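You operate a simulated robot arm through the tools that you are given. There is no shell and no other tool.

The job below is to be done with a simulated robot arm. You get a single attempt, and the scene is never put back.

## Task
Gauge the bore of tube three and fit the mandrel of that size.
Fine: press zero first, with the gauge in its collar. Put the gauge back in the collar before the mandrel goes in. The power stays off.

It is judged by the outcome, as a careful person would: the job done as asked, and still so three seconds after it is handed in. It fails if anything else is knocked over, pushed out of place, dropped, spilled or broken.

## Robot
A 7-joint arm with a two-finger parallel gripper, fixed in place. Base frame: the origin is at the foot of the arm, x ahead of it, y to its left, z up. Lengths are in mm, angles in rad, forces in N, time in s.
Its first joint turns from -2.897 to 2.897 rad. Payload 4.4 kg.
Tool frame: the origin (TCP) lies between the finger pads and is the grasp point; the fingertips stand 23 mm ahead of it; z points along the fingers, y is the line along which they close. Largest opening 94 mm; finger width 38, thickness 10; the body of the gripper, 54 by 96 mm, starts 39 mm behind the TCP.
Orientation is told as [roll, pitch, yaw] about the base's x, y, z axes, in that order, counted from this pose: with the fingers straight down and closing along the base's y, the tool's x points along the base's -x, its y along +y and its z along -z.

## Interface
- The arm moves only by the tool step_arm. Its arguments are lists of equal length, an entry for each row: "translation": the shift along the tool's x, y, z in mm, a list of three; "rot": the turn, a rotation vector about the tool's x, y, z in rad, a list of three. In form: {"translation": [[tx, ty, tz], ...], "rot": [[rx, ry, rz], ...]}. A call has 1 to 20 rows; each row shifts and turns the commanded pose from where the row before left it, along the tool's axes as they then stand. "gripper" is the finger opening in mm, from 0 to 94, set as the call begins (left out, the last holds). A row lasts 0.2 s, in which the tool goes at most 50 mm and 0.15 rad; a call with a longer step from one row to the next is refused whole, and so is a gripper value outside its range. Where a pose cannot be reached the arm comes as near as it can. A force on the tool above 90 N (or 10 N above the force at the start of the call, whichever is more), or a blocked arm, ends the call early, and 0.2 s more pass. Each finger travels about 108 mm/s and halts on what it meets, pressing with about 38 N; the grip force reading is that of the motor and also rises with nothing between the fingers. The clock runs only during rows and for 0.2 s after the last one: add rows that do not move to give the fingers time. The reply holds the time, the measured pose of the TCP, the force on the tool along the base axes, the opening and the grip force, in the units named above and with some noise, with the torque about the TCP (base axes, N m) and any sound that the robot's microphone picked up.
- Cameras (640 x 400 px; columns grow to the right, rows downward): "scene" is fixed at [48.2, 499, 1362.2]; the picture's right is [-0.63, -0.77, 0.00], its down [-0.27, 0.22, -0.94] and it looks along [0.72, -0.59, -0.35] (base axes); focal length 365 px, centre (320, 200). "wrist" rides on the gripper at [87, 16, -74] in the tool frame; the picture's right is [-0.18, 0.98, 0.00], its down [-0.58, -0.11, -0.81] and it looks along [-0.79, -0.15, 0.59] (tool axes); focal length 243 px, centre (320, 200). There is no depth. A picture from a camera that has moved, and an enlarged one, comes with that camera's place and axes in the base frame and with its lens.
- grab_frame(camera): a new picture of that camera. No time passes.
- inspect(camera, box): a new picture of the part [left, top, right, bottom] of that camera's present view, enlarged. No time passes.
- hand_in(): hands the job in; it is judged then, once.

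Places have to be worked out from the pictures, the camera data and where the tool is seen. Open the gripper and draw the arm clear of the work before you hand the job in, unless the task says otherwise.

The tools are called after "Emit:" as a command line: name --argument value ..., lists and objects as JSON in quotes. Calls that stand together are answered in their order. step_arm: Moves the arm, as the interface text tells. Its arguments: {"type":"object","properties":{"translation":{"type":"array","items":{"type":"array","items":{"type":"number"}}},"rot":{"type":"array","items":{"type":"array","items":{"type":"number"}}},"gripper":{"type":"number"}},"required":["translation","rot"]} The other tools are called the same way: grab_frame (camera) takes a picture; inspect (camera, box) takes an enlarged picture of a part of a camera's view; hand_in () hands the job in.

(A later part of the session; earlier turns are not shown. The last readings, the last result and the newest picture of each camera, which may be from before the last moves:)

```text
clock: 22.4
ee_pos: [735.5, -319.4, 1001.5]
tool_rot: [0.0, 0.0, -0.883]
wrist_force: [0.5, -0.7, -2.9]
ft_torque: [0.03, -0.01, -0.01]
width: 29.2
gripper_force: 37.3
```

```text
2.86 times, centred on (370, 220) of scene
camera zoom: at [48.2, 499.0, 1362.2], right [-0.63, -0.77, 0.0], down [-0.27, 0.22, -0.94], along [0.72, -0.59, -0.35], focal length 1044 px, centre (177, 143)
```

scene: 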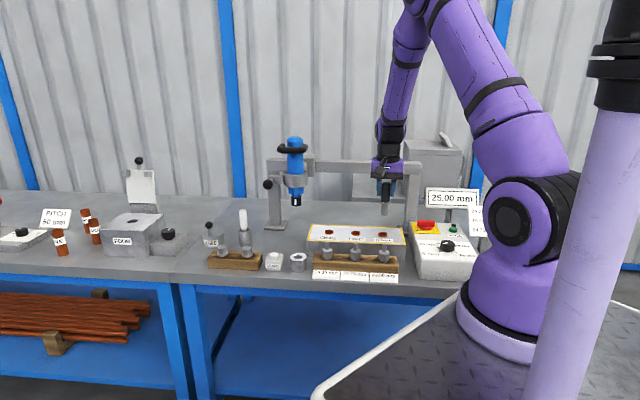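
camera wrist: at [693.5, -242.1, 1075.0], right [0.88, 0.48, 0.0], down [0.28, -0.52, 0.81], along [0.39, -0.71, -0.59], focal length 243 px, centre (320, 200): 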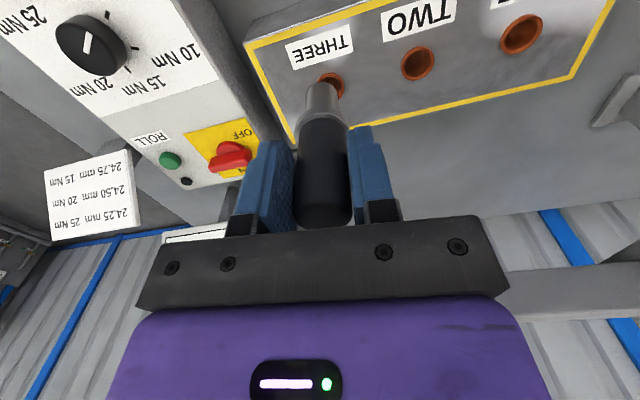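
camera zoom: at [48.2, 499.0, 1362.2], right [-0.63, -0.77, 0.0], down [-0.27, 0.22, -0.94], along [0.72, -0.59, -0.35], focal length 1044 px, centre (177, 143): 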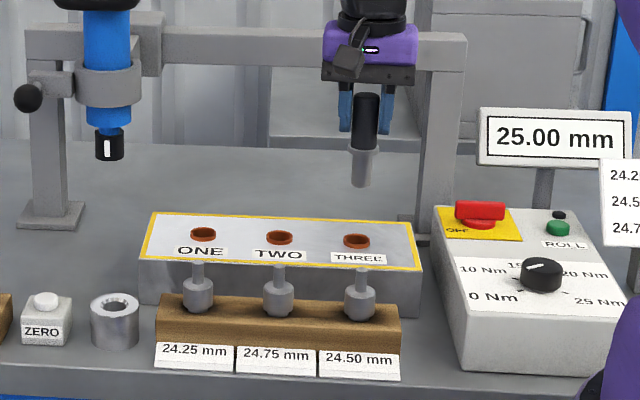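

The probe bottom is about 80 mm below the TCP and its flange about 50 mm below. Tube three is about 48.5 mm further in and 2 mm to +y, with its top near z 825. I'll move above it with the probe tip about 30 mm over the tube.

Emit:
step_arm --translation '[[-12, 0.5, 0], [-12, 0.5, 0], [-12, 0.5, 0], [-12.5, 0.5, 0], [0, 0, 20], [0, 0, 20], [0, 0, 20], [0, 0, 0], [0, 0, 0]]' --rot '[[0, 0, 0], [0, 0, 0], [0, 0, 0], [0, 0, 0], [0, 0, 0], [0, 0, 0], [0, 0, 0], [0, 0, 0], [0, 0, 0]]'

Emit:
inspect --camera "wrist" --box '[240, 0, 400, 100]'

Emit:
inspect --camera "scene" --box '[340, 170, 420, 250]'

```text
clock: 24.4
ee_pos: [768.4, -357.0, 940.8]
tool_rot: [0.0, 0.0, -0.885]
wrist_force: [0.4, 0.3, -2.5]
ft_torque: [0.03, 0.02, 0.01]
width: 28.8
gripper_force: 37.8
```

```text
4.00 times, centred on (320, 50) of wrist
camera zoom: at [725.3, -279.7, 1015.5], right [0.88, 0.48, 0.0], down [0.28, -0.52, 0.81], along [0.39, -0.71, -0.59], focal length 970 px, centre (320, 800)
```

zoom: 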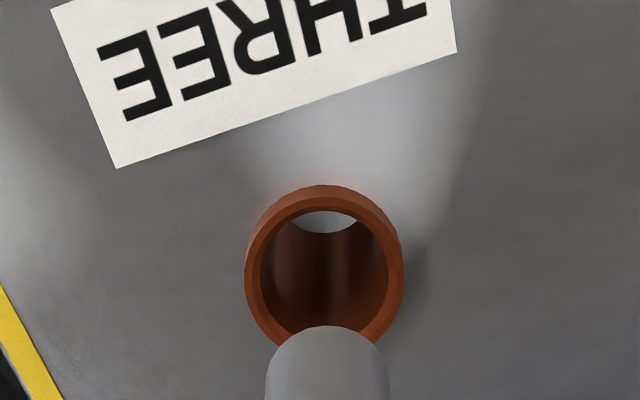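

```text
5.00 times, centred on (380, 210) of scene
camera zoom: at [48.2, 499.0, 1362.2], right [-0.63, -0.77, 0.0], down [-0.27, 0.22, -0.94], along [0.72, -0.59, -0.35], focal length 1827 px, centre (20, 150)
```

zoom: 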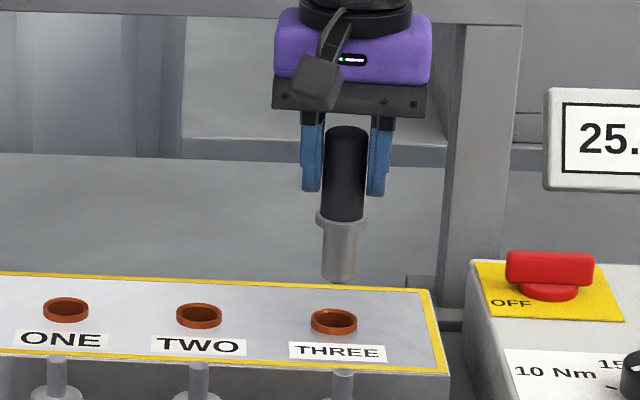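

The estimates agree to a few mm: tube top z≈825±4, and the probe close to the tube axis. I'll lower another 18 mm so the gap is small and compare the probe tip directly with the rim.

Emit:
step_arm --translation '[[0, 0, 6], [0, 0, 6], [0, 0, 6], [0, 0, 0], [0, 0, 0]]' --rot '[[0, 0, 0], [0, 0, 0], [0, 0, 0], [0, 0, 0], [0, 0, 0]]'

Emit:
inspect --camera "wrist" --box '[260, 20, 380, 140]'

Emit:
inspect --camera "scene" --box '[360, 200, 410, 245]'

```text
clock: 25.6
ee_pos: [768.4, -357.2, 922.5]
tool_rot: [-0.001, 0.0, -0.885]
wrist_force: [0.7, 0.5, -2.9]
ft_torque: [0.01, -0.02, 0.02]
width: 29.0
gripper_force: 37.8
```

```text
3.33 times, centred on (320, 80) of wrist
camera zoom: at [725.7, -279.5, 997.1], right [0.88, 0.48, 0.0], down [0.28, -0.52, 0.81], along [0.39, -0.71, -0.59], focal length 809 px, centre (320, 600)
```

zoom: 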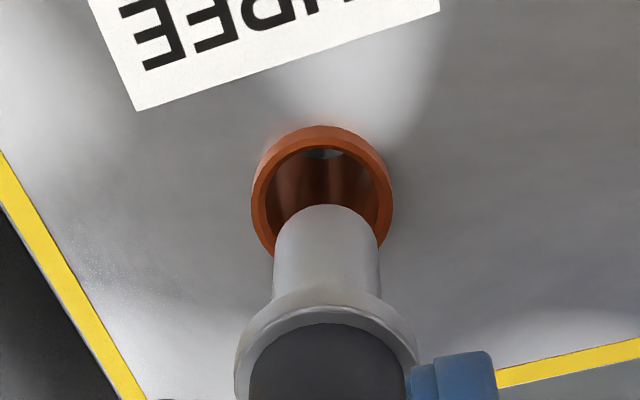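

```text
8.89 times, centred on (385, 222) of scene
camera zoom: at [48.2, 499.0, 1362.2], right [-0.63, -0.77, 0.0], down [-0.27, 0.22, -0.94], along [0.72, -0.59, -0.35], focal length 3248 px, centre (-258, 0)
```

zoom: 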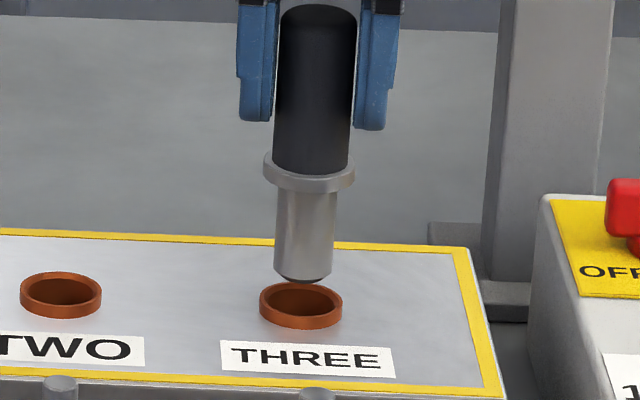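

The probe tip looks about 3.5 mm too far in relative to the tube (wrist view plus scene columns). I'll shift back 3.5 mm, lower 6 mm and compare again.

Emit:
step_arm --translation '[[3.5, -0.3, 0], [0, 0, 3], [0, 0, 3], [0, 0, 0], [0, 0, 0]]' --rot '[[0, 0, 0], [0, 0, 0], [0, 0, 0], [0, 0, 0], [0, 0, 0]]'

Emit:
inspect --camera "wrist" --box '[260, 20, 380, 140]'

Emit:
inspect --camera "scene" --box '[360, 200, 410, 245]'

```text
clock: 26.8
ee_pos: [766.5, -355.0, 916.8]
tool_rot: [-0.001, -0.001, -0.884]
wrist_force: [-0.2, -0.3, -2.0]
ft_torque: [0.02, -0.01, -0.01]
width: 29.1
gripper_force: 38.0
```

```text
3.33 times, centred on (320, 80) of wrist
camera zoom: at [723.6, -277.4, 991.0], right [0.88, 0.48, 0.0], down [0.28, -0.52, 0.81], along [0.39, -0.71, -0.59], focal length 809 px, centre (320, 600)
```

zoom: 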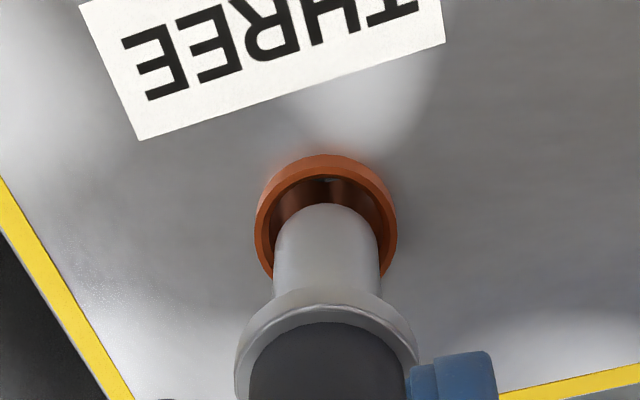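

```text
8.89 times, centred on (385, 222) of scene
camera zoom: at [48.2, 499.0, 1362.2], right [-0.63, -0.77, 0.0], down [-0.27, 0.22, -0.94], along [0.72, -0.59, -0.35], focal length 3248 px, centre (-258, 0)
```

zoom: 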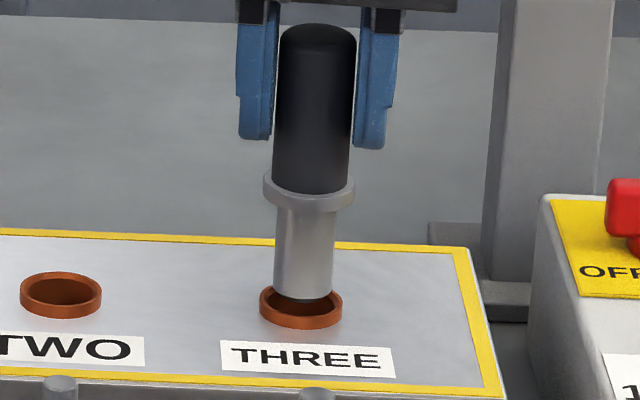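

The tube still appears about 2.7 mm nearer the front than the probe, with a gap of only a few mm. I'll raise 2 mm, shift, and look again.

Emit:
step_arm --translation '[[0, 0, -2], [2.7, 0, 0], [0, 0, 2], [0, 0, 0], [0, 0, 0]]' --rot '[[0, 0, 0], [0, 0, 0], [0, 0, 0], [0, 0, 0], [0, 0, 0]]'

Emit:
inspect --camera "wrist" --box '[290, 50, 350, 110]'

Emit:
inspect --camera "scene" --box '[370, 215, 400, 245]'

```text
clock: 28.0
ee_pos: [765.9, -351.6, 917.0]
tool_rot: [-0.001, 0.001, -0.885]
wrist_force: [0.5, 1.1, -2.2]
ft_torque: [0.02, -0.02, 0.0]
width: 29.1
gripper_force: 38.3
```

```text
6.67 times, centred on (320, 80) of wrist
camera zoom: at [722.7, -275.0, 991.3], right [0.88, 0.48, 0.0], down [0.28, -0.52, 0.81], along [0.39, -0.71, -0.59], focal length 1618 px, centre (320, 1000)
```

zoom: 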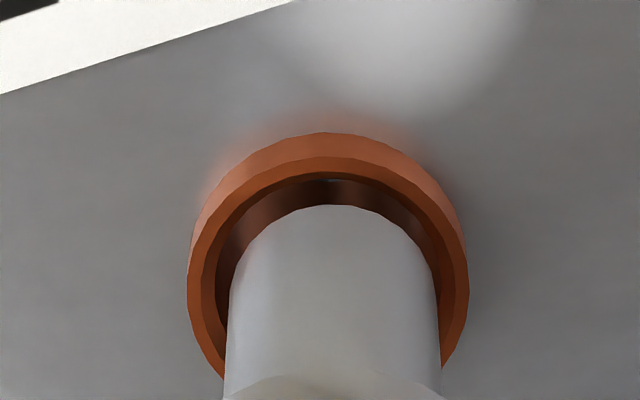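

```text
13.33 times, centred on (385, 230) of scene
camera zoom: at [48.2, 499.0, 1362.2], right [-0.63, -0.77, 0.0], down [-0.27, 0.22, -0.94], along [0.72, -0.59, -0.35], focal length 4872 px, centre (-547, -200)
```

zoom: 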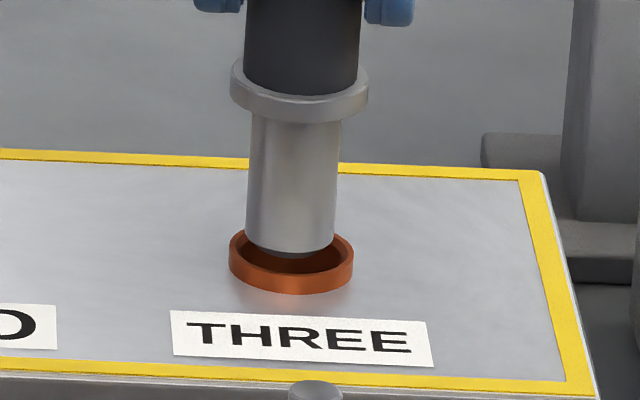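

The probe tip now looks centred over the bore in both views. I'll lower slowly into it while watching the force.

Emit:
step_arm --translation '[[0, -0.4, 1], [0, 0, 1.5], [0, 0, 1.5], [0, 0, 1.5], [0, 0, 0]]' --rot '[[0, 0, 0], [0, 0, 0], [0, 0, 0], [0, 0, 0], [0, 0, 0]]'

Emit:
inspect --camera "scene" --box '[370, 215, 400, 245]'

Emit:
inspect --camera "wrist" --box '[290, 50, 350, 110]'

```text
clock: 29.2
ee_pos: [764.8, -352.7, 911.2]
tool_rot: [-0.002, 0.0, -0.887]
wrist_force: [0.4, 0.2, -3.0]
ft_torque: [-0.01, 0.02, 0.03]
width: 29.1
gripper_force: 37.9
```

```text
13.33 times, centred on (385, 230) of scene
camera zoom: at [48.2, 499.0, 1362.2], right [-0.63, -0.77, 0.0], down [-0.27, 0.22, -0.94], along [0.72, -0.59, -0.35], focal length 4872 px, centre (-547, -200)
```

zoom: 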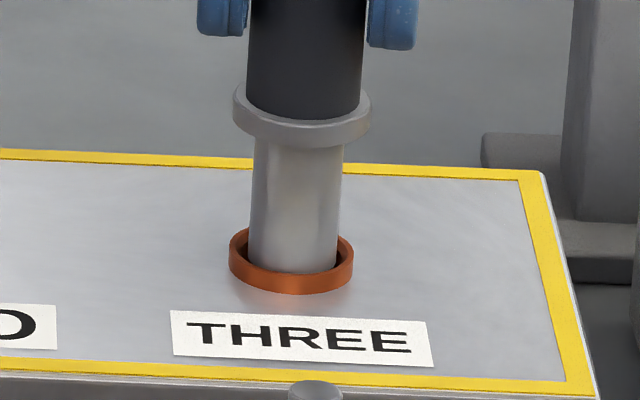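

```text
6.67 times, centred on (320, 80) of wrist
camera zoom: at [722.0, -275.7, 985.2], right [0.88, 0.48, 0.0], down [0.28, -0.52, 0.81], along [0.39, -0.71, -0.59], focal length 1618 px, centre (320, 1000)
```

zoom: 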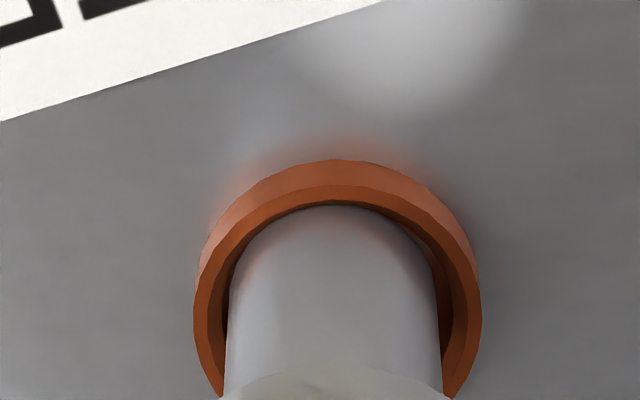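

The tip has entered the bore with no added force. I'll recentre by 0.4 mm and continue down in small steps.

Emit:
step_arm --translation '[[0, 0.4, 1], [0, 0, 2], [0, 0, 2], [0, 0, 2], [0, 0, 2], [0, 0, 0]]' --rot '[[0, 0, 0], [0, 0, 0], [0, 0, 0], [0, 0, 0], [0, 0, 0], [0, 0, 0]]'

Emit:
inspect --camera "scene" --box '[370, 215, 400, 245]'

Emit:
inspect --camera "wrist" --box '[290, 50, 350, 110]'

```text
clock: 30.6
ee_pos: [765.3, -353.2, 902.4]
tool_rot: [0.0, 0.0, -0.884]
wrist_force: [0.9, -6.7, -0.2]
ft_torque: [-0.57, -0.06, 0.03]
width: 29.0
gripper_force: 38.0
```

```text
13.33 times, centred on (385, 230) of scene
camera zoom: at [48.2, 499.0, 1362.2], right [-0.63, -0.77, 0.0], down [-0.27, 0.22, -0.94], along [0.72, -0.59, -0.35], focal length 4872 px, centre (-547, -200)
```

zoom: 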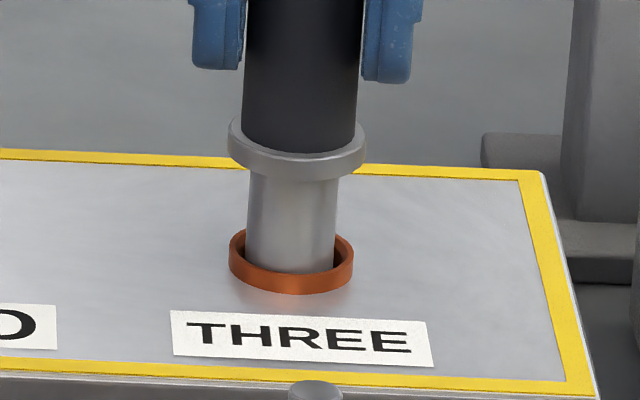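

```text
6.67 times, centred on (320, 80) of wrist
camera zoom: at [722.4, -275.1, 976.3], right [0.88, 0.48, 0.0], down [0.28, -0.52, 0.81], along [0.39, -0.71, -0.59], focal length 1618 px, centre (320, 1000)
```

zoom: 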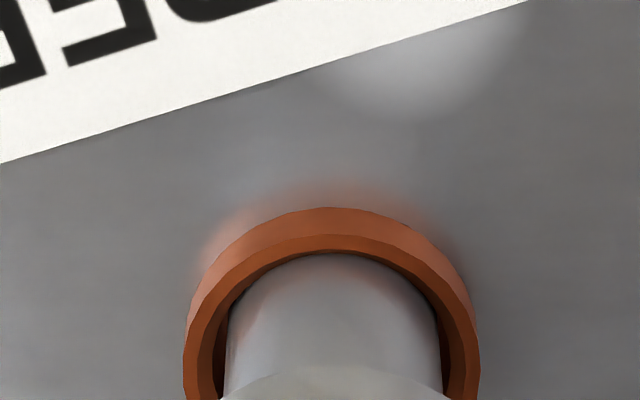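

The side force is pushing the probe toward +n/-r (base -y), so it is rubbing the wall. I'll shift 0.8 mm in and 0.4 mm to -y and check that the force drops.

Emit:
step_arm --translation '[[-0.8, -0.4, 0], [0, 0, 0]]' --rot '[[0, 0, 0], [0, 0, 0]]'

```text
clock: 31.2
ee_pos: [765.7, -352.2, 902.5]
tool_rot: [-0.001, 0.0, -0.883]
wrist_force: [2.2, -3.4, -1.1]
ft_torque: [-0.24, -0.18, -0.01]
width: 28.9
gripper_force: 37.9
```

The force is halved and what remains points along +n. I'll shift 1 mm further in.

Emit:
step_arm --translation '[[-1.0, 0, 0], [0, 0, 0]]' --rot '[[0, 0, 0], [0, 0, 0]]'

```text
clock: 31.8
ee_pos: [766.1, -352.7, 901.8]
tool_rot: [0.0, 0.001, -0.883]
wrist_force: [-1.0, -0.7, -2.0]
ft_torque: [0.03, 0.03, 0.0]
width: 28.6
gripper_force: 38.5
```

The side force is gone. I'll continue down toward the seat in small rows.

Emit:
step_arm --translation '[[-0.3, 0, 1], [0, 0, 2], [0, 0, 2], [0, 0, 2], [0, 0, 2], [0, 0, 0]]' --rot '[[0, 0, 0], [0, 0, 0], [0, 0, 0], [0, 0, 0], [0, 0, 0], [0, 0, 0]]'

Emit:
inspect --camera "scene" --box '[360, 170, 480, 245]'

```text
clock: 33.2
ee_pos: [765.3, -353.6, 893.9]
tool_rot: [0.001, 0.001, -0.886]
wrist_force: [-0.3, -1.0, -2.7]
ft_torque: [0.01, 0.04, 0.01]
width: 28.9
gripper_force: 37.9
```

```text
5.33 times, centred on (420, 208) of scene
camera zoom: at [48.2, 499.0, 1362.2], right [-0.63, -0.77, 0.0], down [-0.27, 0.22, -0.94], along [0.72, -0.59, -0.35], focal length 1949 px, centre (-213, 160)
```

zoom: 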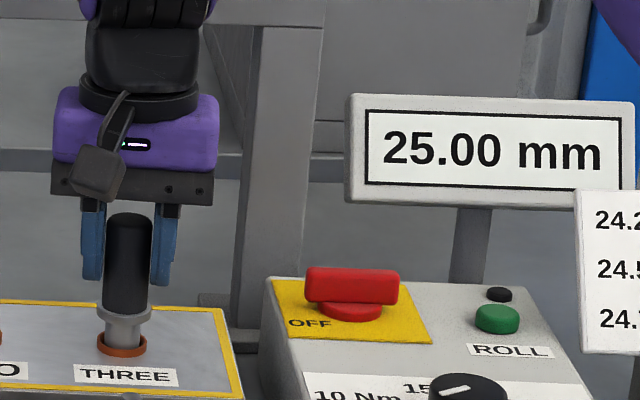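

The probe is going in freely and the display still reads 25.00. I'll continue to the seat.

Emit:
step_arm --translation '[[0, 0, 2], [0, 0, 2], [0, 0, 2], [0, 0, 2], [0, 0, 0]]' --rot '[[0, 0, 0], [0, 0, 0], [0, 0, 0], [0, 0, 0], [0, 0, 0]]'

Emit:
inspect --camera "scene" --box '[360, 170, 480, 245]'

```text
clock: 34.4
ee_pos: [766.2, -353.6, 884.8]
tool_rot: [-0.001, 0.002, -0.884]
wrist_force: [-0.5, -0.4, -2.1]
ft_torque: [0.03, 0.02, -0.03]
width: 28.8
gripper_force: 37.5
```

```text
5.33 times, centred on (420, 208) of scene
camera zoom: at [48.2, 499.0, 1362.2], right [-0.63, -0.77, 0.0], down [-0.27, 0.22, -0.94], along [0.72, -0.59, -0.35], focal length 1949 px, centre (-213, 160)
```

zoom: 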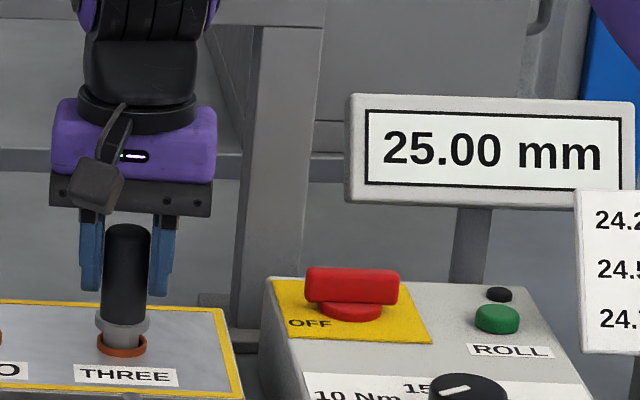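

The flange is a few mm above the rim. I'll keep lowering 1 mm at a time.

Emit:
step_arm --translation '[[0, 0, 1], [0, 0, 1], [0, 0, 1], [0, 0, 1], [0, 0, 0]]' --rot '[[0, 0, 0], [0, 0, 0], [0, 0, 0], [0, 0, 0], [0, 0, 0]]'

Emit:
inspect --camera "scene" --box '[360, 170, 480, 245]'

```text
clock: 35.6
ee_pos: [766.9, -352.9, 881.2]
tool_rot: [0.0, 0.0, -0.885]
wrist_force: [-0.8, -0.4, -2.1]
ft_torque: [0.02, 0.01, 0.04]
width: 28.7
gripper_force: 37.8
```

```text
5.33 times, centred on (420, 208) of scene
camera zoom: at [48.2, 499.0, 1362.2], right [-0.63, -0.77, 0.0], down [-0.27, 0.22, -0.94], along [0.72, -0.59, -0.35], focal length 1949 px, centre (-213, 160)
```

zoom: 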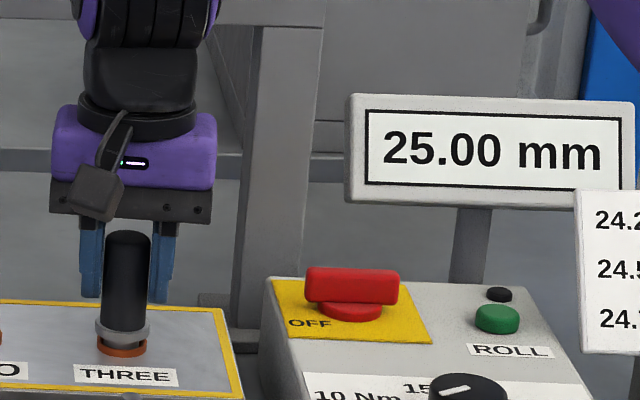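

There is still a small gap and no contact force, so I'll go on 1 mm at a time.

Emit:
step_arm --translation '[[0, 0, 1], [0, 0, 1], [0, 0, 0]]' --rot '[[0, 0, 0], [0, 0, 0], [0, 0, 0]]'

Emit:
step_arm --translation '[[0, 0, 1], [0, 0, 0], [0, 0, 0]]' --rot '[[0, 0, 0], [0, 0, 0], [0, 0, 0]]'

Emit:
inspect --camera "scene" --box '[360, 170, 480, 245]'

```text
clock: 36.4
ee_pos: [766.1, -354.3, 880.3]
tool_rot: [0.002, -0.002, -0.885]
wrist_force: [-0.1, -0.2, -3.0]
ft_torque: [0.05, 0.02, 0.02]
width: 28.7
gripper_force: 37.5
```

```text
clock: 37.2
ee_pos: [766.6, -354.3, 878.4]
tool_rot: [0.0, 0.001, -0.885]
wrist_force: [-0.5, -0.3, -2.2]
ft_torque: [0.01, 0.0, -0.02]
width: 28.7
gripper_force: 38.0
```

```text
5.33 times, centred on (420, 208) of scene
camera zoom: at [48.2, 499.0, 1362.2], right [-0.63, -0.77, 0.0], down [-0.27, 0.22, -0.94], along [0.72, -0.59, -0.35], focal length 1949 px, centre (-213, 160)
```

zoom: 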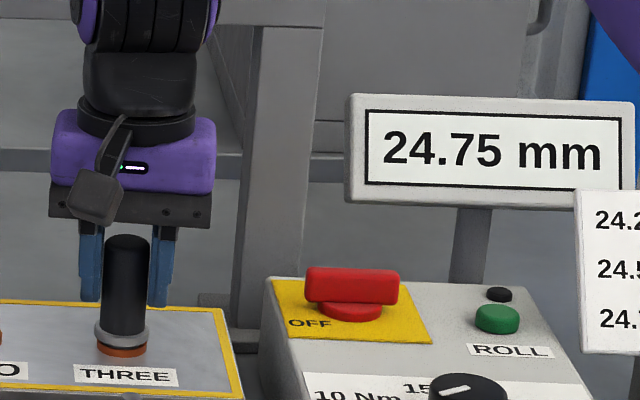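

The display now reads 24.75 mm. I'll hold still a moment to confirm the reading is stable.

Emit:
step_arm --translation '[[0, 0, 0.5], [0, 0, 0], [0, 0, 0], [0, 0, 0], [0, 0, 0]]' --rot '[[0, 0, 0], [0, 0, 0], [0, 0, 0], [0, 0, 0], [0, 0, 0]]'

Emit:
inspect --camera "scene" --box '[360, 170, 480, 245]'

```text
clock: 38.4
ee_pos: [767.1, -352.7, 877.0]
tool_rot: [-0.001, -0.001, -0.886]
wrist_force: [0.1, -0.4, -1.7]
ft_torque: [0.04, 0.0, 0.02]
width: 29.0
gripper_force: 38.3
```

```text
5.33 times, centred on (420, 208) of scene
camera zoom: at [48.2, 499.0, 1362.2], right [-0.63, -0.77, 0.0], down [-0.27, 0.22, -0.94], along [0.72, -0.59, -0.35], focal length 1949 px, centre (-213, 160)
```

zoom: 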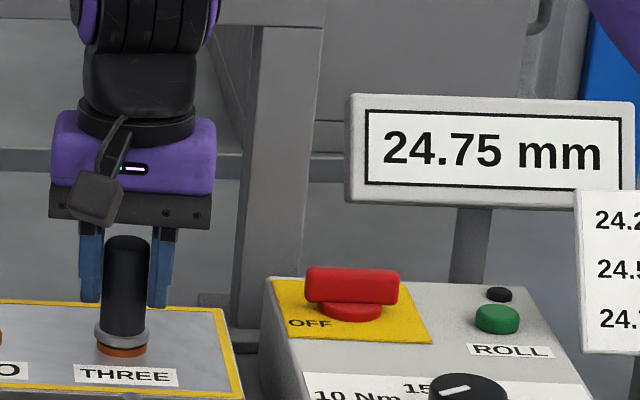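

The reading is stable at 24.75 mm, so the 24.75 mandrel in the middle of the rack is the one to fit. Next I'll lift the gauge straight out and retrace the exact commanded offset (x +164.4, y +250.7) back over the collar.

Emit:
step_arm --translation '[[0, 0, -3], [0, 0, -7], [0, 0, -10], [0, 0, -20], [0, 0, -30], [0, 0, -30], [32.88, 50.14, 0], [0, 0, 0]]' --rot '[[0, 0, 0], [0, 0, 0], [0, 0, 0], [0, 0, 0], [0, 0, 0], [0, 0, 0], [0, 0, 0], [0, 0, 0]]'

```text
refused: row 7 steps farther than a row can; nothing moved
```

That call was refused because one row was too long (60 mm). I'll split the transit into 7 smaller rows.

Emit:
step_arm --translation '[[0, 0, -3], [0, 0, -7], [0, 0, -10], [0, 0, -20], [0, 0, -30], [0, 0, -30], [20, 30, 0], [20, 30, 0], [20, 30, 0], [20, 30, 0], [20, 30, 0], [20, 30, 0], [20, 30, 0], [20, 30, 0], [4.4, 10.7, 0], [0, 0, 0], [0, 0, 0]]' --rot '[[0, 0, 0], [0, 0, 0], [0, 0, 0], [0, 0, 0], [0, 0, 0], [0, 0, 0], [0, 0, 0], [0, 0, 0], [0, 0, 0], [0, 0, 0], [0, 0, 0], [0, 0, 0], [0, 0, 0], [0, 0, 0], [0, 0, 0], [0, 0, 0], [0, 0, 0]]'

Emit:
inspect --camera "scene" --box '[260, 170, 340, 280]'

Emit:
inspect --camera "wrist" --box '[240, 0, 400, 120]'

Emit:
grab_frame --camera "scene"

```text
clock: 42.0
ee_pos: [854.9, -67.3, 978.0]
tool_rot: [-0.001, -0.001, -0.884]
wrist_force: [-0.9, 0.4, -2.5]
ft_torque: [0.01, 0.05, 0.01]
width: 28.6
gripper_force: 38.1
```

```text
3.64 times, centred on (300, 225) of scene
camera zoom: at [48.2, 499.0, 1362.2], right [-0.63, -0.77, 0.0], down [-0.27, 0.22, -0.94], along [0.72, -0.59, -0.35], focal length 1329 px, centre (393, 109)
```

zoom: 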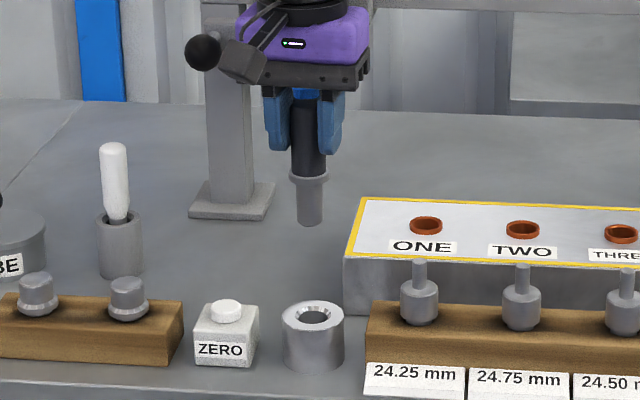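

```text
3.33 times, centred on (320, 60) of wrist
camera zoom: at [812.2, 9.5, 1052.7], right [0.88, 0.48, 0.0], down [0.28, -0.52, 0.81], along [0.39, -0.71, -0.59], focal length 809 px, centre (320, 667)
```

zoom: 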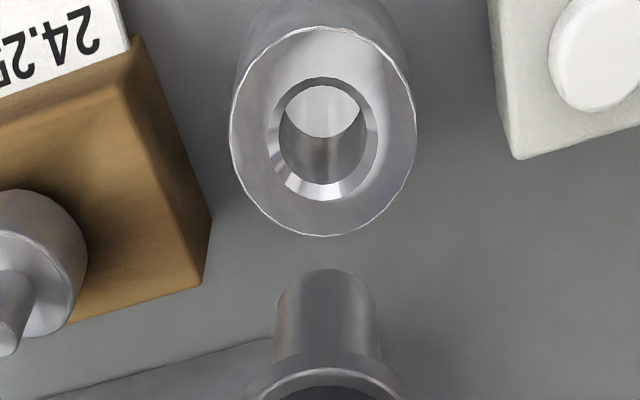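

```text
taken
```

scene: 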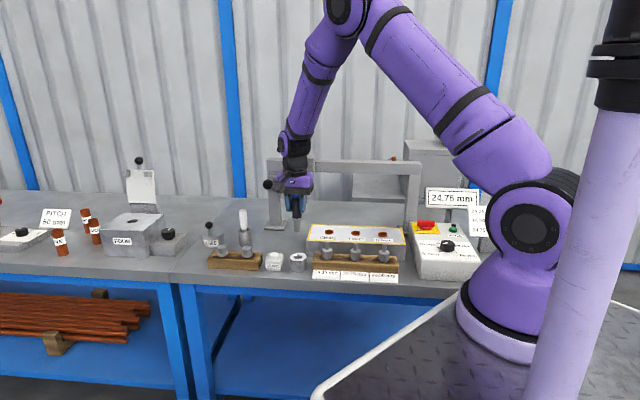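

The collar's chamfered bore is directly below and the display has latched 24.75. I'll descend 85 mm, to just above the collar, and check.

Emit:
step_arm --translation '[[0, 0, 20], [0, 0, 20], [0, 0, 20], [0, 0, 15], [0, 0, 8], [0, 0, 0], [0, 0, 0]]' --rot '[[0, 0, 0], [0, 0, 0], [0, 0, 0], [0, 0, 0], [0, 0, 0], [0, 0, 0], [0, 0, 0]]'

Emit:
inspect --camera "scene" --box '[275, 230, 325, 280]'

Emit:
inspect --camera "wrist" --box '[280, 40, 360, 120]'

```text
clock: 43.6
ee_pos: [855.5, -68.0, 895.5]
tool_rot: [-0.001, 0.002, -0.881]
wrist_force: [-0.5, -0.3, -2.7]
ft_torque: [0.01, 0.05, 0.02]
width: 28.8
gripper_force: 38.3
```

```text
8.00 times, centred on (300, 255) of scene
camera zoom: at [48.2, 499.0, 1362.2], right [-0.63, -0.77, 0.0], down [-0.27, 0.22, -0.94], along [0.72, -0.59, -0.35], focal length 2923 px, centre (480, -240)
```

zoom: 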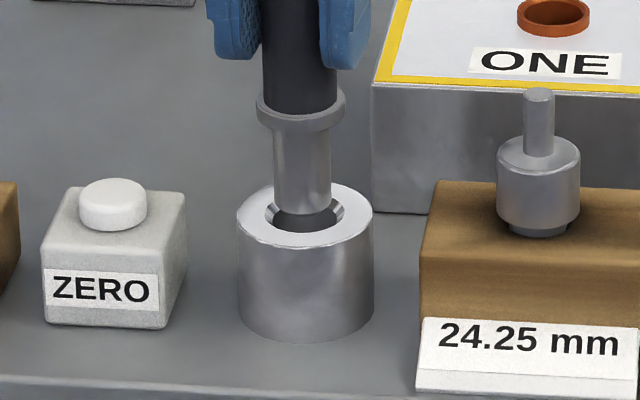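

```text
5.00 times, centred on (320, 80) of wrist
camera zoom: at [812.1, 9.7, 969.3], right [0.88, 0.48, 0.0], down [0.28, -0.52, 0.81], along [0.39, -0.71, -0.59], focal length 1213 px, centre (320, 800)
```

zoom: 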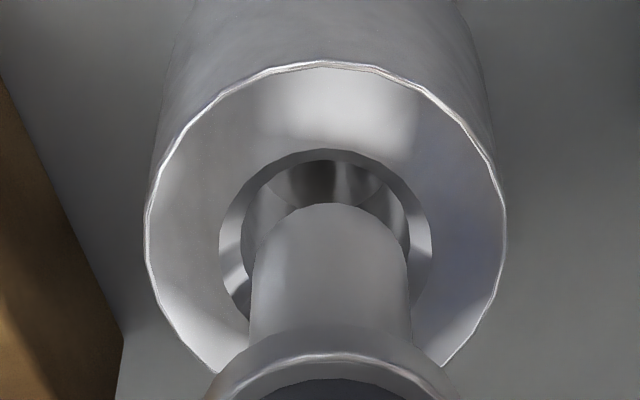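

The probe is centred over the collar bore. I'll lower gently and watch the side force.

Emit:
step_arm --translation '[[0, 0, 3], [0, 0, 3], [0, 0, 3], [0, 0, 3], [0, 0, 0]]' --rot '[[0, 0, 0], [0, 0, 0], [0, 0, 0], [0, 0, 0], [0, 0, 0]]'

Emit:
inspect --camera "scene" --box '[275, 230, 325, 280]'

```text
clock: 44.8
ee_pos: [856.2, -68.7, 882.1]
tool_rot: [-0.001, -0.002, -0.884]
wrist_force: [-0.2, -0.5, -2.6]
ft_torque: [0.04, 0.0, 0.05]
width: 28.6
gripper_force: 37.7
```

```text
8.00 times, centred on (300, 255) of scene
camera zoom: at [48.2, 499.0, 1362.2], right [-0.63, -0.77, 0.0], down [-0.27, 0.22, -0.94], along [0.72, -0.59, -0.35], focal length 2923 px, centre (480, -240)
```

zoom: 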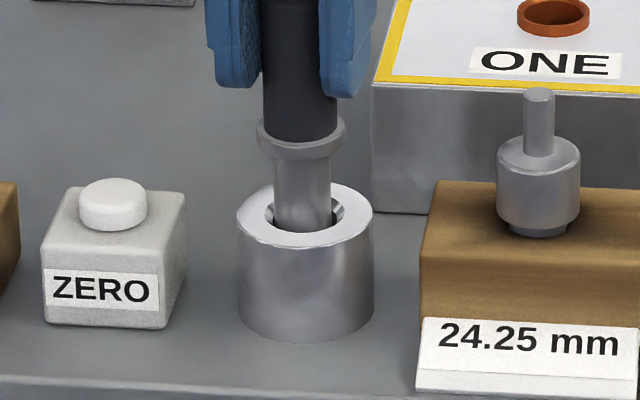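

The probe is inside the collar with no side force. I'll continue down to just above the original pick height.

Emit:
step_arm --translation '[[0, 0, 4], [0, 0, 4], [0, 0, 4], [0, 0, 4], [0, 0, 4], [0, 0, 3], [0, 0, 2], [0, 0, 1.5], [0, 0, 0]]' --rot '[[0, 0, 0], [0, 0, 0], [0, 0, 0], [0, 0, 0], [0, 0, 0], [0, 0, 0], [0, 0, 0], [0, 0, 0], [0, 0, 0]]'

Emit:
inspect --camera "scene" --box '[275, 230, 325, 280]'

```text
clock: 46.8
ee_pos: [856.1, -68.7, 856.6]
tool_rot: [0.0, 0.0, -0.885]
wrist_force: [-0.9, -0.1, 0.6]
ft_torque: [-0.02, 0.03, -0.02]
width: 28.4
gripper_force: 37.7
```

```text
8.00 times, centred on (300, 255) of scene
camera zoom: at [48.2, 499.0, 1362.2], right [-0.63, -0.77, 0.0], down [-0.27, 0.22, -0.94], along [0.72, -0.59, -0.35], focal length 2923 px, centre (480, -240)
```

zoom: 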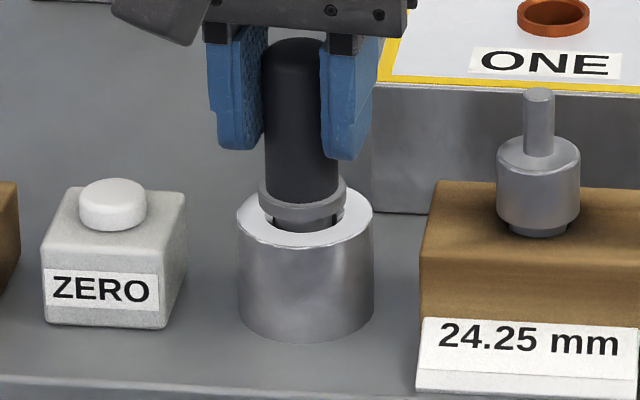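

Some weight appears to be supported already, about 2.5 mm above the original pick height. I'll lower 1 mm and check the force.

Emit:
step_arm --translation '[[0, 0, 0.7], [0, 0, 0]]' --rot '[[0, 0, 0], [0, 0, 0]]'

Emit:
inspect --camera "wrist" --box '[270, 50, 370, 130]'

Emit:
inspect --camera "scene" --box '[285, 235, 315, 265]'

```text
clock: 47.4
ee_pos: [855.7, -68.3, 857.3]
tool_rot: [0.003, -0.003, -0.884]
wrist_force: [0.2, 0.1, 13.3]
ft_torque: [-0.04, -0.03, -0.04]
width: 28.6
gripper_force: 38.5
```

```text
5.00 times, centred on (320, 90) of wrist
camera zoom: at [812.7, 9.2, 930.9], right [0.88, 0.48, 0.0], down [0.28, -0.52, 0.81], along [0.39, -0.71, -0.59], focal length 1213 px, centre (320, 750)
```

zoom: 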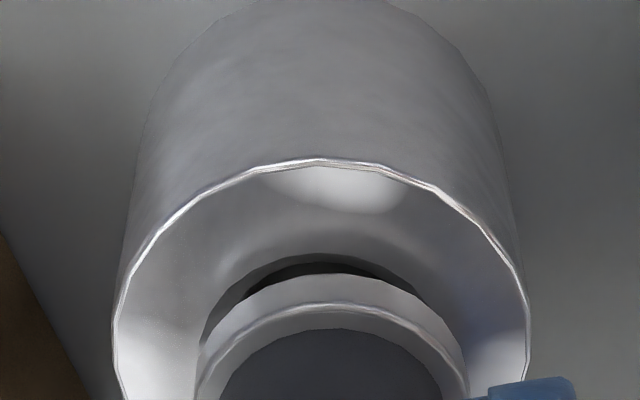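

```text
13.33 times, centred on (300, 250) of scene
camera zoom: at [48.2, 499.0, 1362.2], right [-0.63, -0.77, 0.0], down [-0.27, 0.22, -0.94], along [0.72, -0.59, -0.35], focal length 4872 px, centre (587, -467)
```

zoom: 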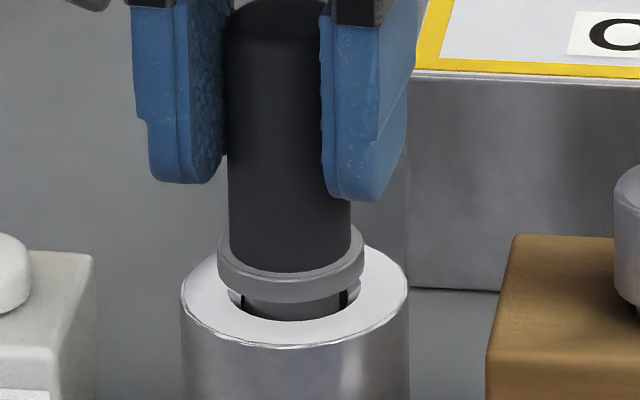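

The force rose to 13 N vertically with no torque. I'll back off 0.7 mm and repeat the same views I took before the pick, to compare how the gauge sits.

Emit:
step_arm --translation '[[0, 0, -0.7], [0, 0, 0]]' --rot '[[0, 0, 0], [0, 0, 0]]'

Emit:
inspect --camera "scene" --box '[260, 190, 340, 280]'

Emit:
inspect --camera "wrist" --box '[260, 60, 380, 230]'

Emit:
inspect --camera "wrist" --box '[270, 60, 370, 122]'

Emit:
inspect --camera "wrist" --box '[280, 100, 360, 150]'

```text
clock: 48.0
ee_pos: [855.3, -68.4, 856.9]
tool_rot: [0.001, -0.001, -0.884]
wrist_force: [2.8, 1.2, 11.6]
ft_torque: [0.01, -0.14, 0.01]
width: 28.3
gripper_force: 37.8
```

```text
4.44 times, centred on (300, 235) of scene
camera zoom: at [48.2, 499.0, 1362.2], right [-0.63, -0.77, 0.0], down [-0.27, 0.22, -0.94], along [0.72, -0.59, -0.35], focal length 1624 px, centre (409, 44)
```

zoom: 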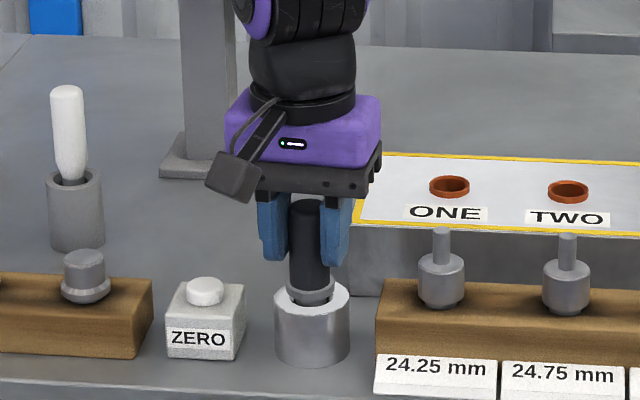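

```text
2.35 times, centred on (320, 145) of wrist
camera zoom: at [812.8, 9.2, 931.0], right [0.88, 0.48, 0.0], down [0.28, -0.52, 0.81], along [0.39, -0.71, -0.59], focal length 571 px, centre (320, 329)
```

zoom: 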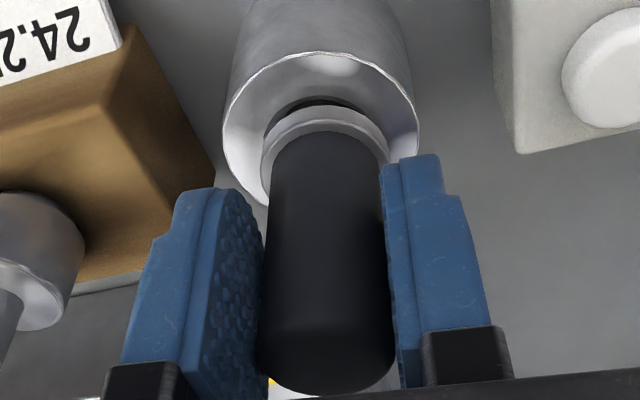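

```text
6.40 times, centred on (320, 91) of wrist
camera zoom: at [812.8, 9.2, 931.0], right [0.88, 0.48, 0.0], down [0.28, -0.52, 0.81], along [0.39, -0.71, -0.59], focal length 1553 px, centre (320, 898)
```

zoom: 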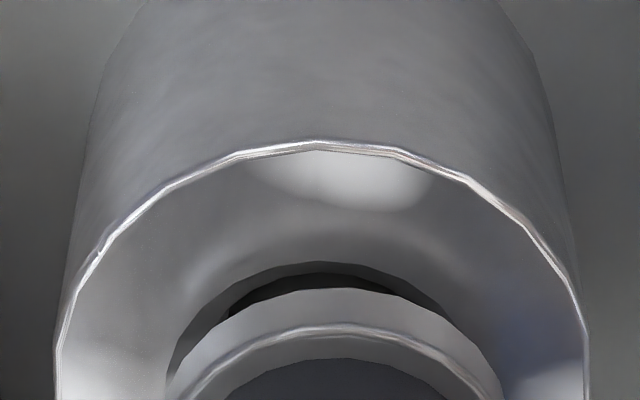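

```text
8.00 times, centred on (320, 125) of wrist
camera zoom: at [812.8, 9.2, 931.0], right [0.88, 0.48, 0.0], down [0.28, -0.52, 0.81], along [0.39, -0.71, -0.59], focal length 1941 px, centre (320, 800)
```

zoom: 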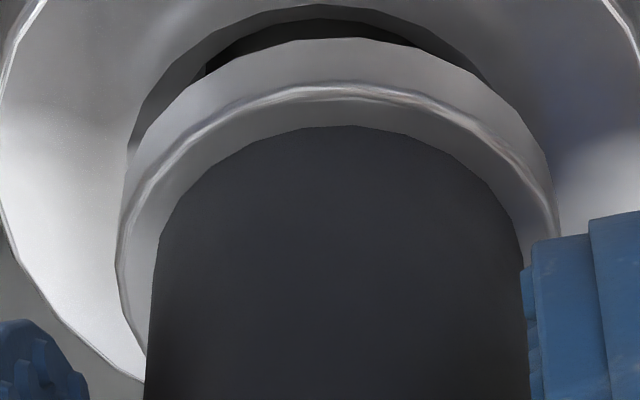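

Compared with the pre-pick views, the handle top is at the same height in the scene (row ≈200), while the gripper sits about 3 mm higher on the handle. So the gauge slid slightly in the grip and is now seated in the collar. I'll unload a little and release.

Emit:
step_arm --translation '[[0, 0, -0.4], [0, 0, 0], [0, 0, 0]]' --rot '[[0, 0, 0], [0, 0, 0], [0, 0, 0]]'

Emit:
step_arm --translation '[[0, 0, 0], [0, 0, 0], [0, 0, 0]]' --rot '[[0, 0, 0], [0, 0, 0], [0, 0, 0]]' --gripper 36

Emit:
inspect --camera "scene" --box '[260, 190, 340, 280]'

Emit:
inspect --camera "wrist" --box '[260, 60, 380, 230]'

```text
clock: 48.8
ee_pos: [855.0, -68.1, 856.7]
tool_rot: [-0.001, 0.0, -0.883]
wrist_force: [2.7, -0.9, 7.3]
ft_torque: [-0.13, -0.29, -0.02]
width: 28.5
gripper_force: 38.0
```

```text
clock: 49.6
ee_pos: [854.9, -67.7, 856.4]
tool_rot: [0.0, -0.001, -0.884]
wrist_force: [-0.3, -0.7, 0.0]
ft_torque: [0.0, 0.02, 0.02]
width: 36.0
gripper_force: 0.1
```

```text
4.44 times, centred on (300, 235) of scene
camera zoom: at [48.2, 499.0, 1362.2], right [-0.63, -0.77, 0.0], down [-0.27, 0.22, -0.94], along [0.72, -0.59, -0.35], focal length 1624 px, centre (409, 44)
```

zoom: 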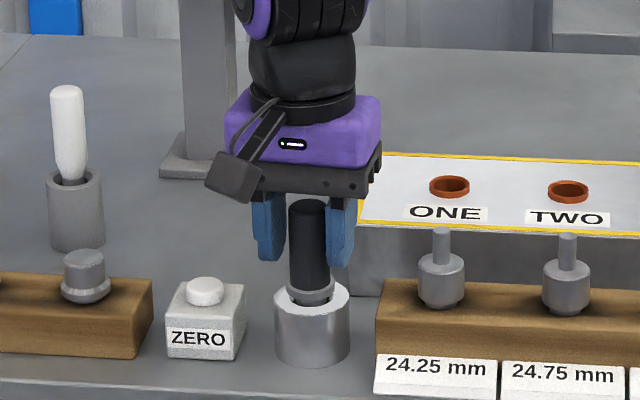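

```text
2.35 times, centred on (320, 145) of wrist
camera zoom: at [812.7, 9.4, 930.9], right [0.88, 0.48, 0.0], down [0.28, -0.52, 0.81], along [0.39, -0.71, -0.59], focal length 571 px, centre (320, 329)
```

zoom: 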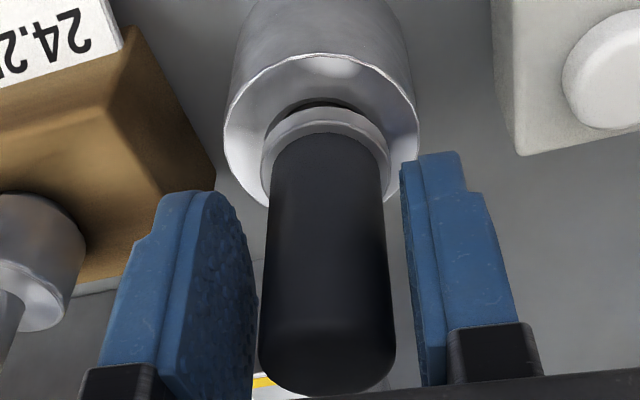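

The gauge stands in its collar as it did originally. I'll rise clear and move over the mandrel rack for a close look at the 24.75 mandrel, the middle one.

Emit:
step_arm --translation '[[0, 0, 0], [0, 0, -20], [0, 0, -30], [0, 0, -30], [0, 0, -25], [-6, -44, 0], [-6, -44, 0], [-6, -44, 0], [-6, -44, 0], [0, 0, 0], [0, 0, 0]]' --rot '[[0, 0, 0], [0, 0, 0], [0, 0, 0], [0, 0, 0], [0, 0, 0], [0, 0, 0], [0, 0, 0], [0, 0, 0], [0, 0, 0], [0, 0, 0], [0, 0, 0]]' --gripper 60

Emit:
grab_frame --camera "wrist"

Emit:
inspect --camera "wrist" --box '[240, 0, 400, 120]'

Emit:
inspect --camera "scene" --box '[305, 220, 405, 290]'

Emit:
inspect --camera "scene" --box '[255, 130, 345, 240]'

```text
clock: 52.0
ee_pos: [734.2, -200.5, 960.5]
tool_rot: [0.001, 0.0, -0.886]
wrist_force: [1.0, -1.0, -0.3]
ft_torque: [-0.03, -0.03, -0.01]
width: 59.9
gripper_force: 0.1
```

```text
taken
camera wrist: at [690.7, -122.6, 1034.6], right [0.88, 0.48, 0.0], down [0.28, -0.52, 0.81], along [0.39, -0.71, -0.59], focal length 243 px, centre (320, 200)
```

wrist: 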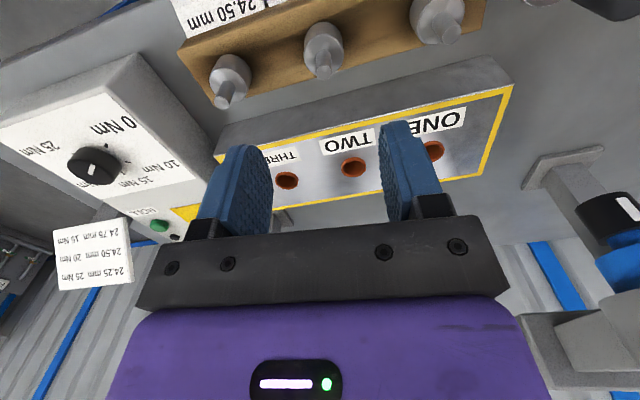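

```text
3.33 times, centred on (320, 60) of wrist
camera zoom: at [690.7, -122.6, 1034.6], right [0.88, 0.48, 0.0], down [0.28, -0.52, 0.81], along [0.39, -0.71, -0.59], focal length 809 px, centre (320, 667)
```

zoom: 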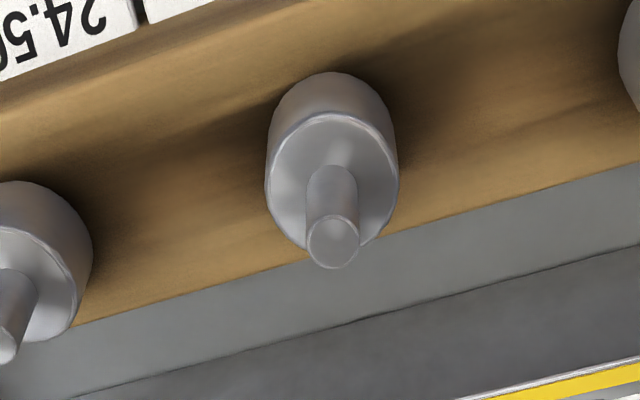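

```text
5.71 times, centred on (355, 255) of scene
camera zoom: at [48.2, 499.0, 1362.2], right [-0.63, -0.77, 0.0], down [-0.27, 0.22, -0.94], along [0.72, -0.59, -0.35], focal length 2088 px, centre (120, -114)
```

zoom: 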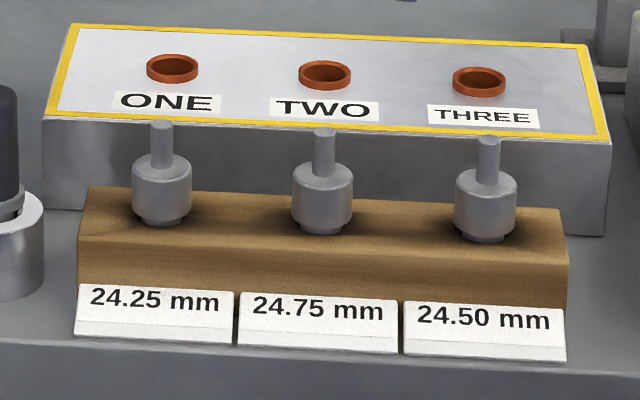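

```text
3.64 times, centred on (300, 185) of scene
camera zoom: at [48.2, 499.0, 1362.2], right [-0.63, -0.77, 0.0], down [-0.27, 0.22, -0.94], along [0.72, -0.59, -0.35], focal length 1329 px, centre (393, 254)
```

zoom: 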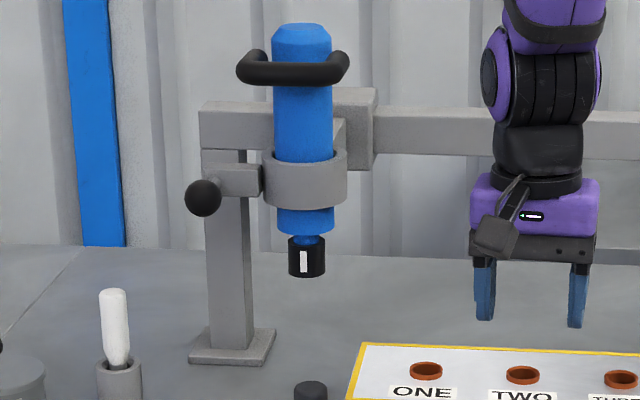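

The 24.75 mandrel has a stem about 12 mm thick with its top near z 859, and a 31 mm body with its top near 831. The spigot below points down and sits in the rack, so it is made to go into the tube bore with the stem up. I'll align (y +3, x +2.1) and descend to just above the stem.

Emit:
step_arm --translation '[[2.1, 3, 0], [0, 0, 20], [0, 0, 20], [0, 0, 15], [0, 0, 0], [0, 0, 0]]' --rot '[[0, 0, 0], [0, 0, 0], [0, 0, 0], [0, 0, 0], [0, 0, 0], [0, 0, 0]]' --gripper 50

Emit:
inspect --camera "wrist" --box '[260, 10, 380, 150]'

Emit:
inspect --camera "scene" --box '[320, 200, 390, 280]'

```text
clock: 53.4
ee_pos: [736.2, -194.6, 907.3]
tool_rot: [0.0, -0.001, -0.884]
wrist_force: [0.4, 0.2, 0.1]
ft_torque: [0.03, 0.03, 0.0]
width: 49.9
gripper_force: 0.1
```

```text
2.86 times, centred on (320, 80) of wrist
camera zoom: at [693.5, -117.5, 981.8], right [0.88, 0.48, 0.0], down [0.28, -0.52, 0.81], along [0.39, -0.71, -0.59], focal length 693 px, centre (320, 543)
```

zoom: 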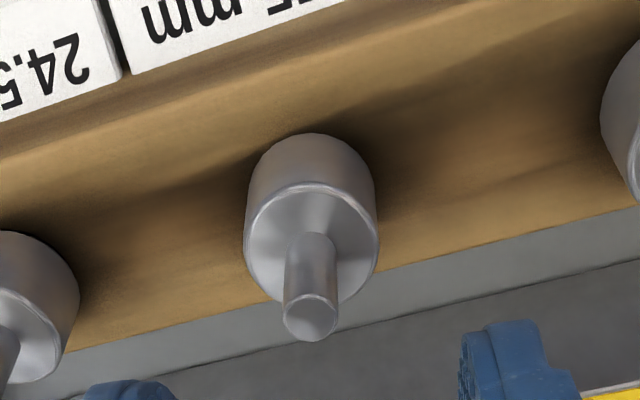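

```text
5.00 times, centred on (355, 240) of scene
camera zoom: at [48.2, 499.0, 1362.2], right [-0.63, -0.77, 0.0], down [-0.27, 0.22, -0.94], along [0.72, -0.59, -0.35], focal length 1827 px, centre (145, 0)
```

zoom: 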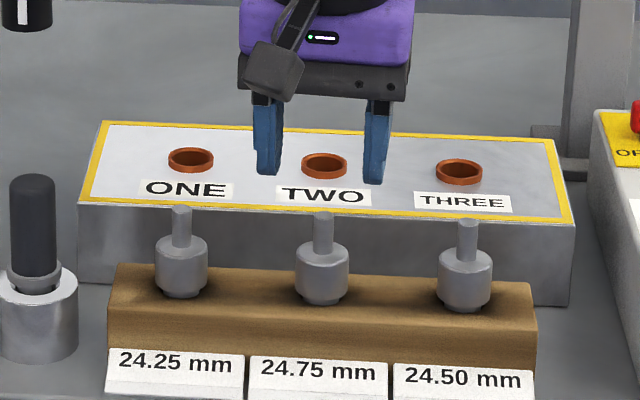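

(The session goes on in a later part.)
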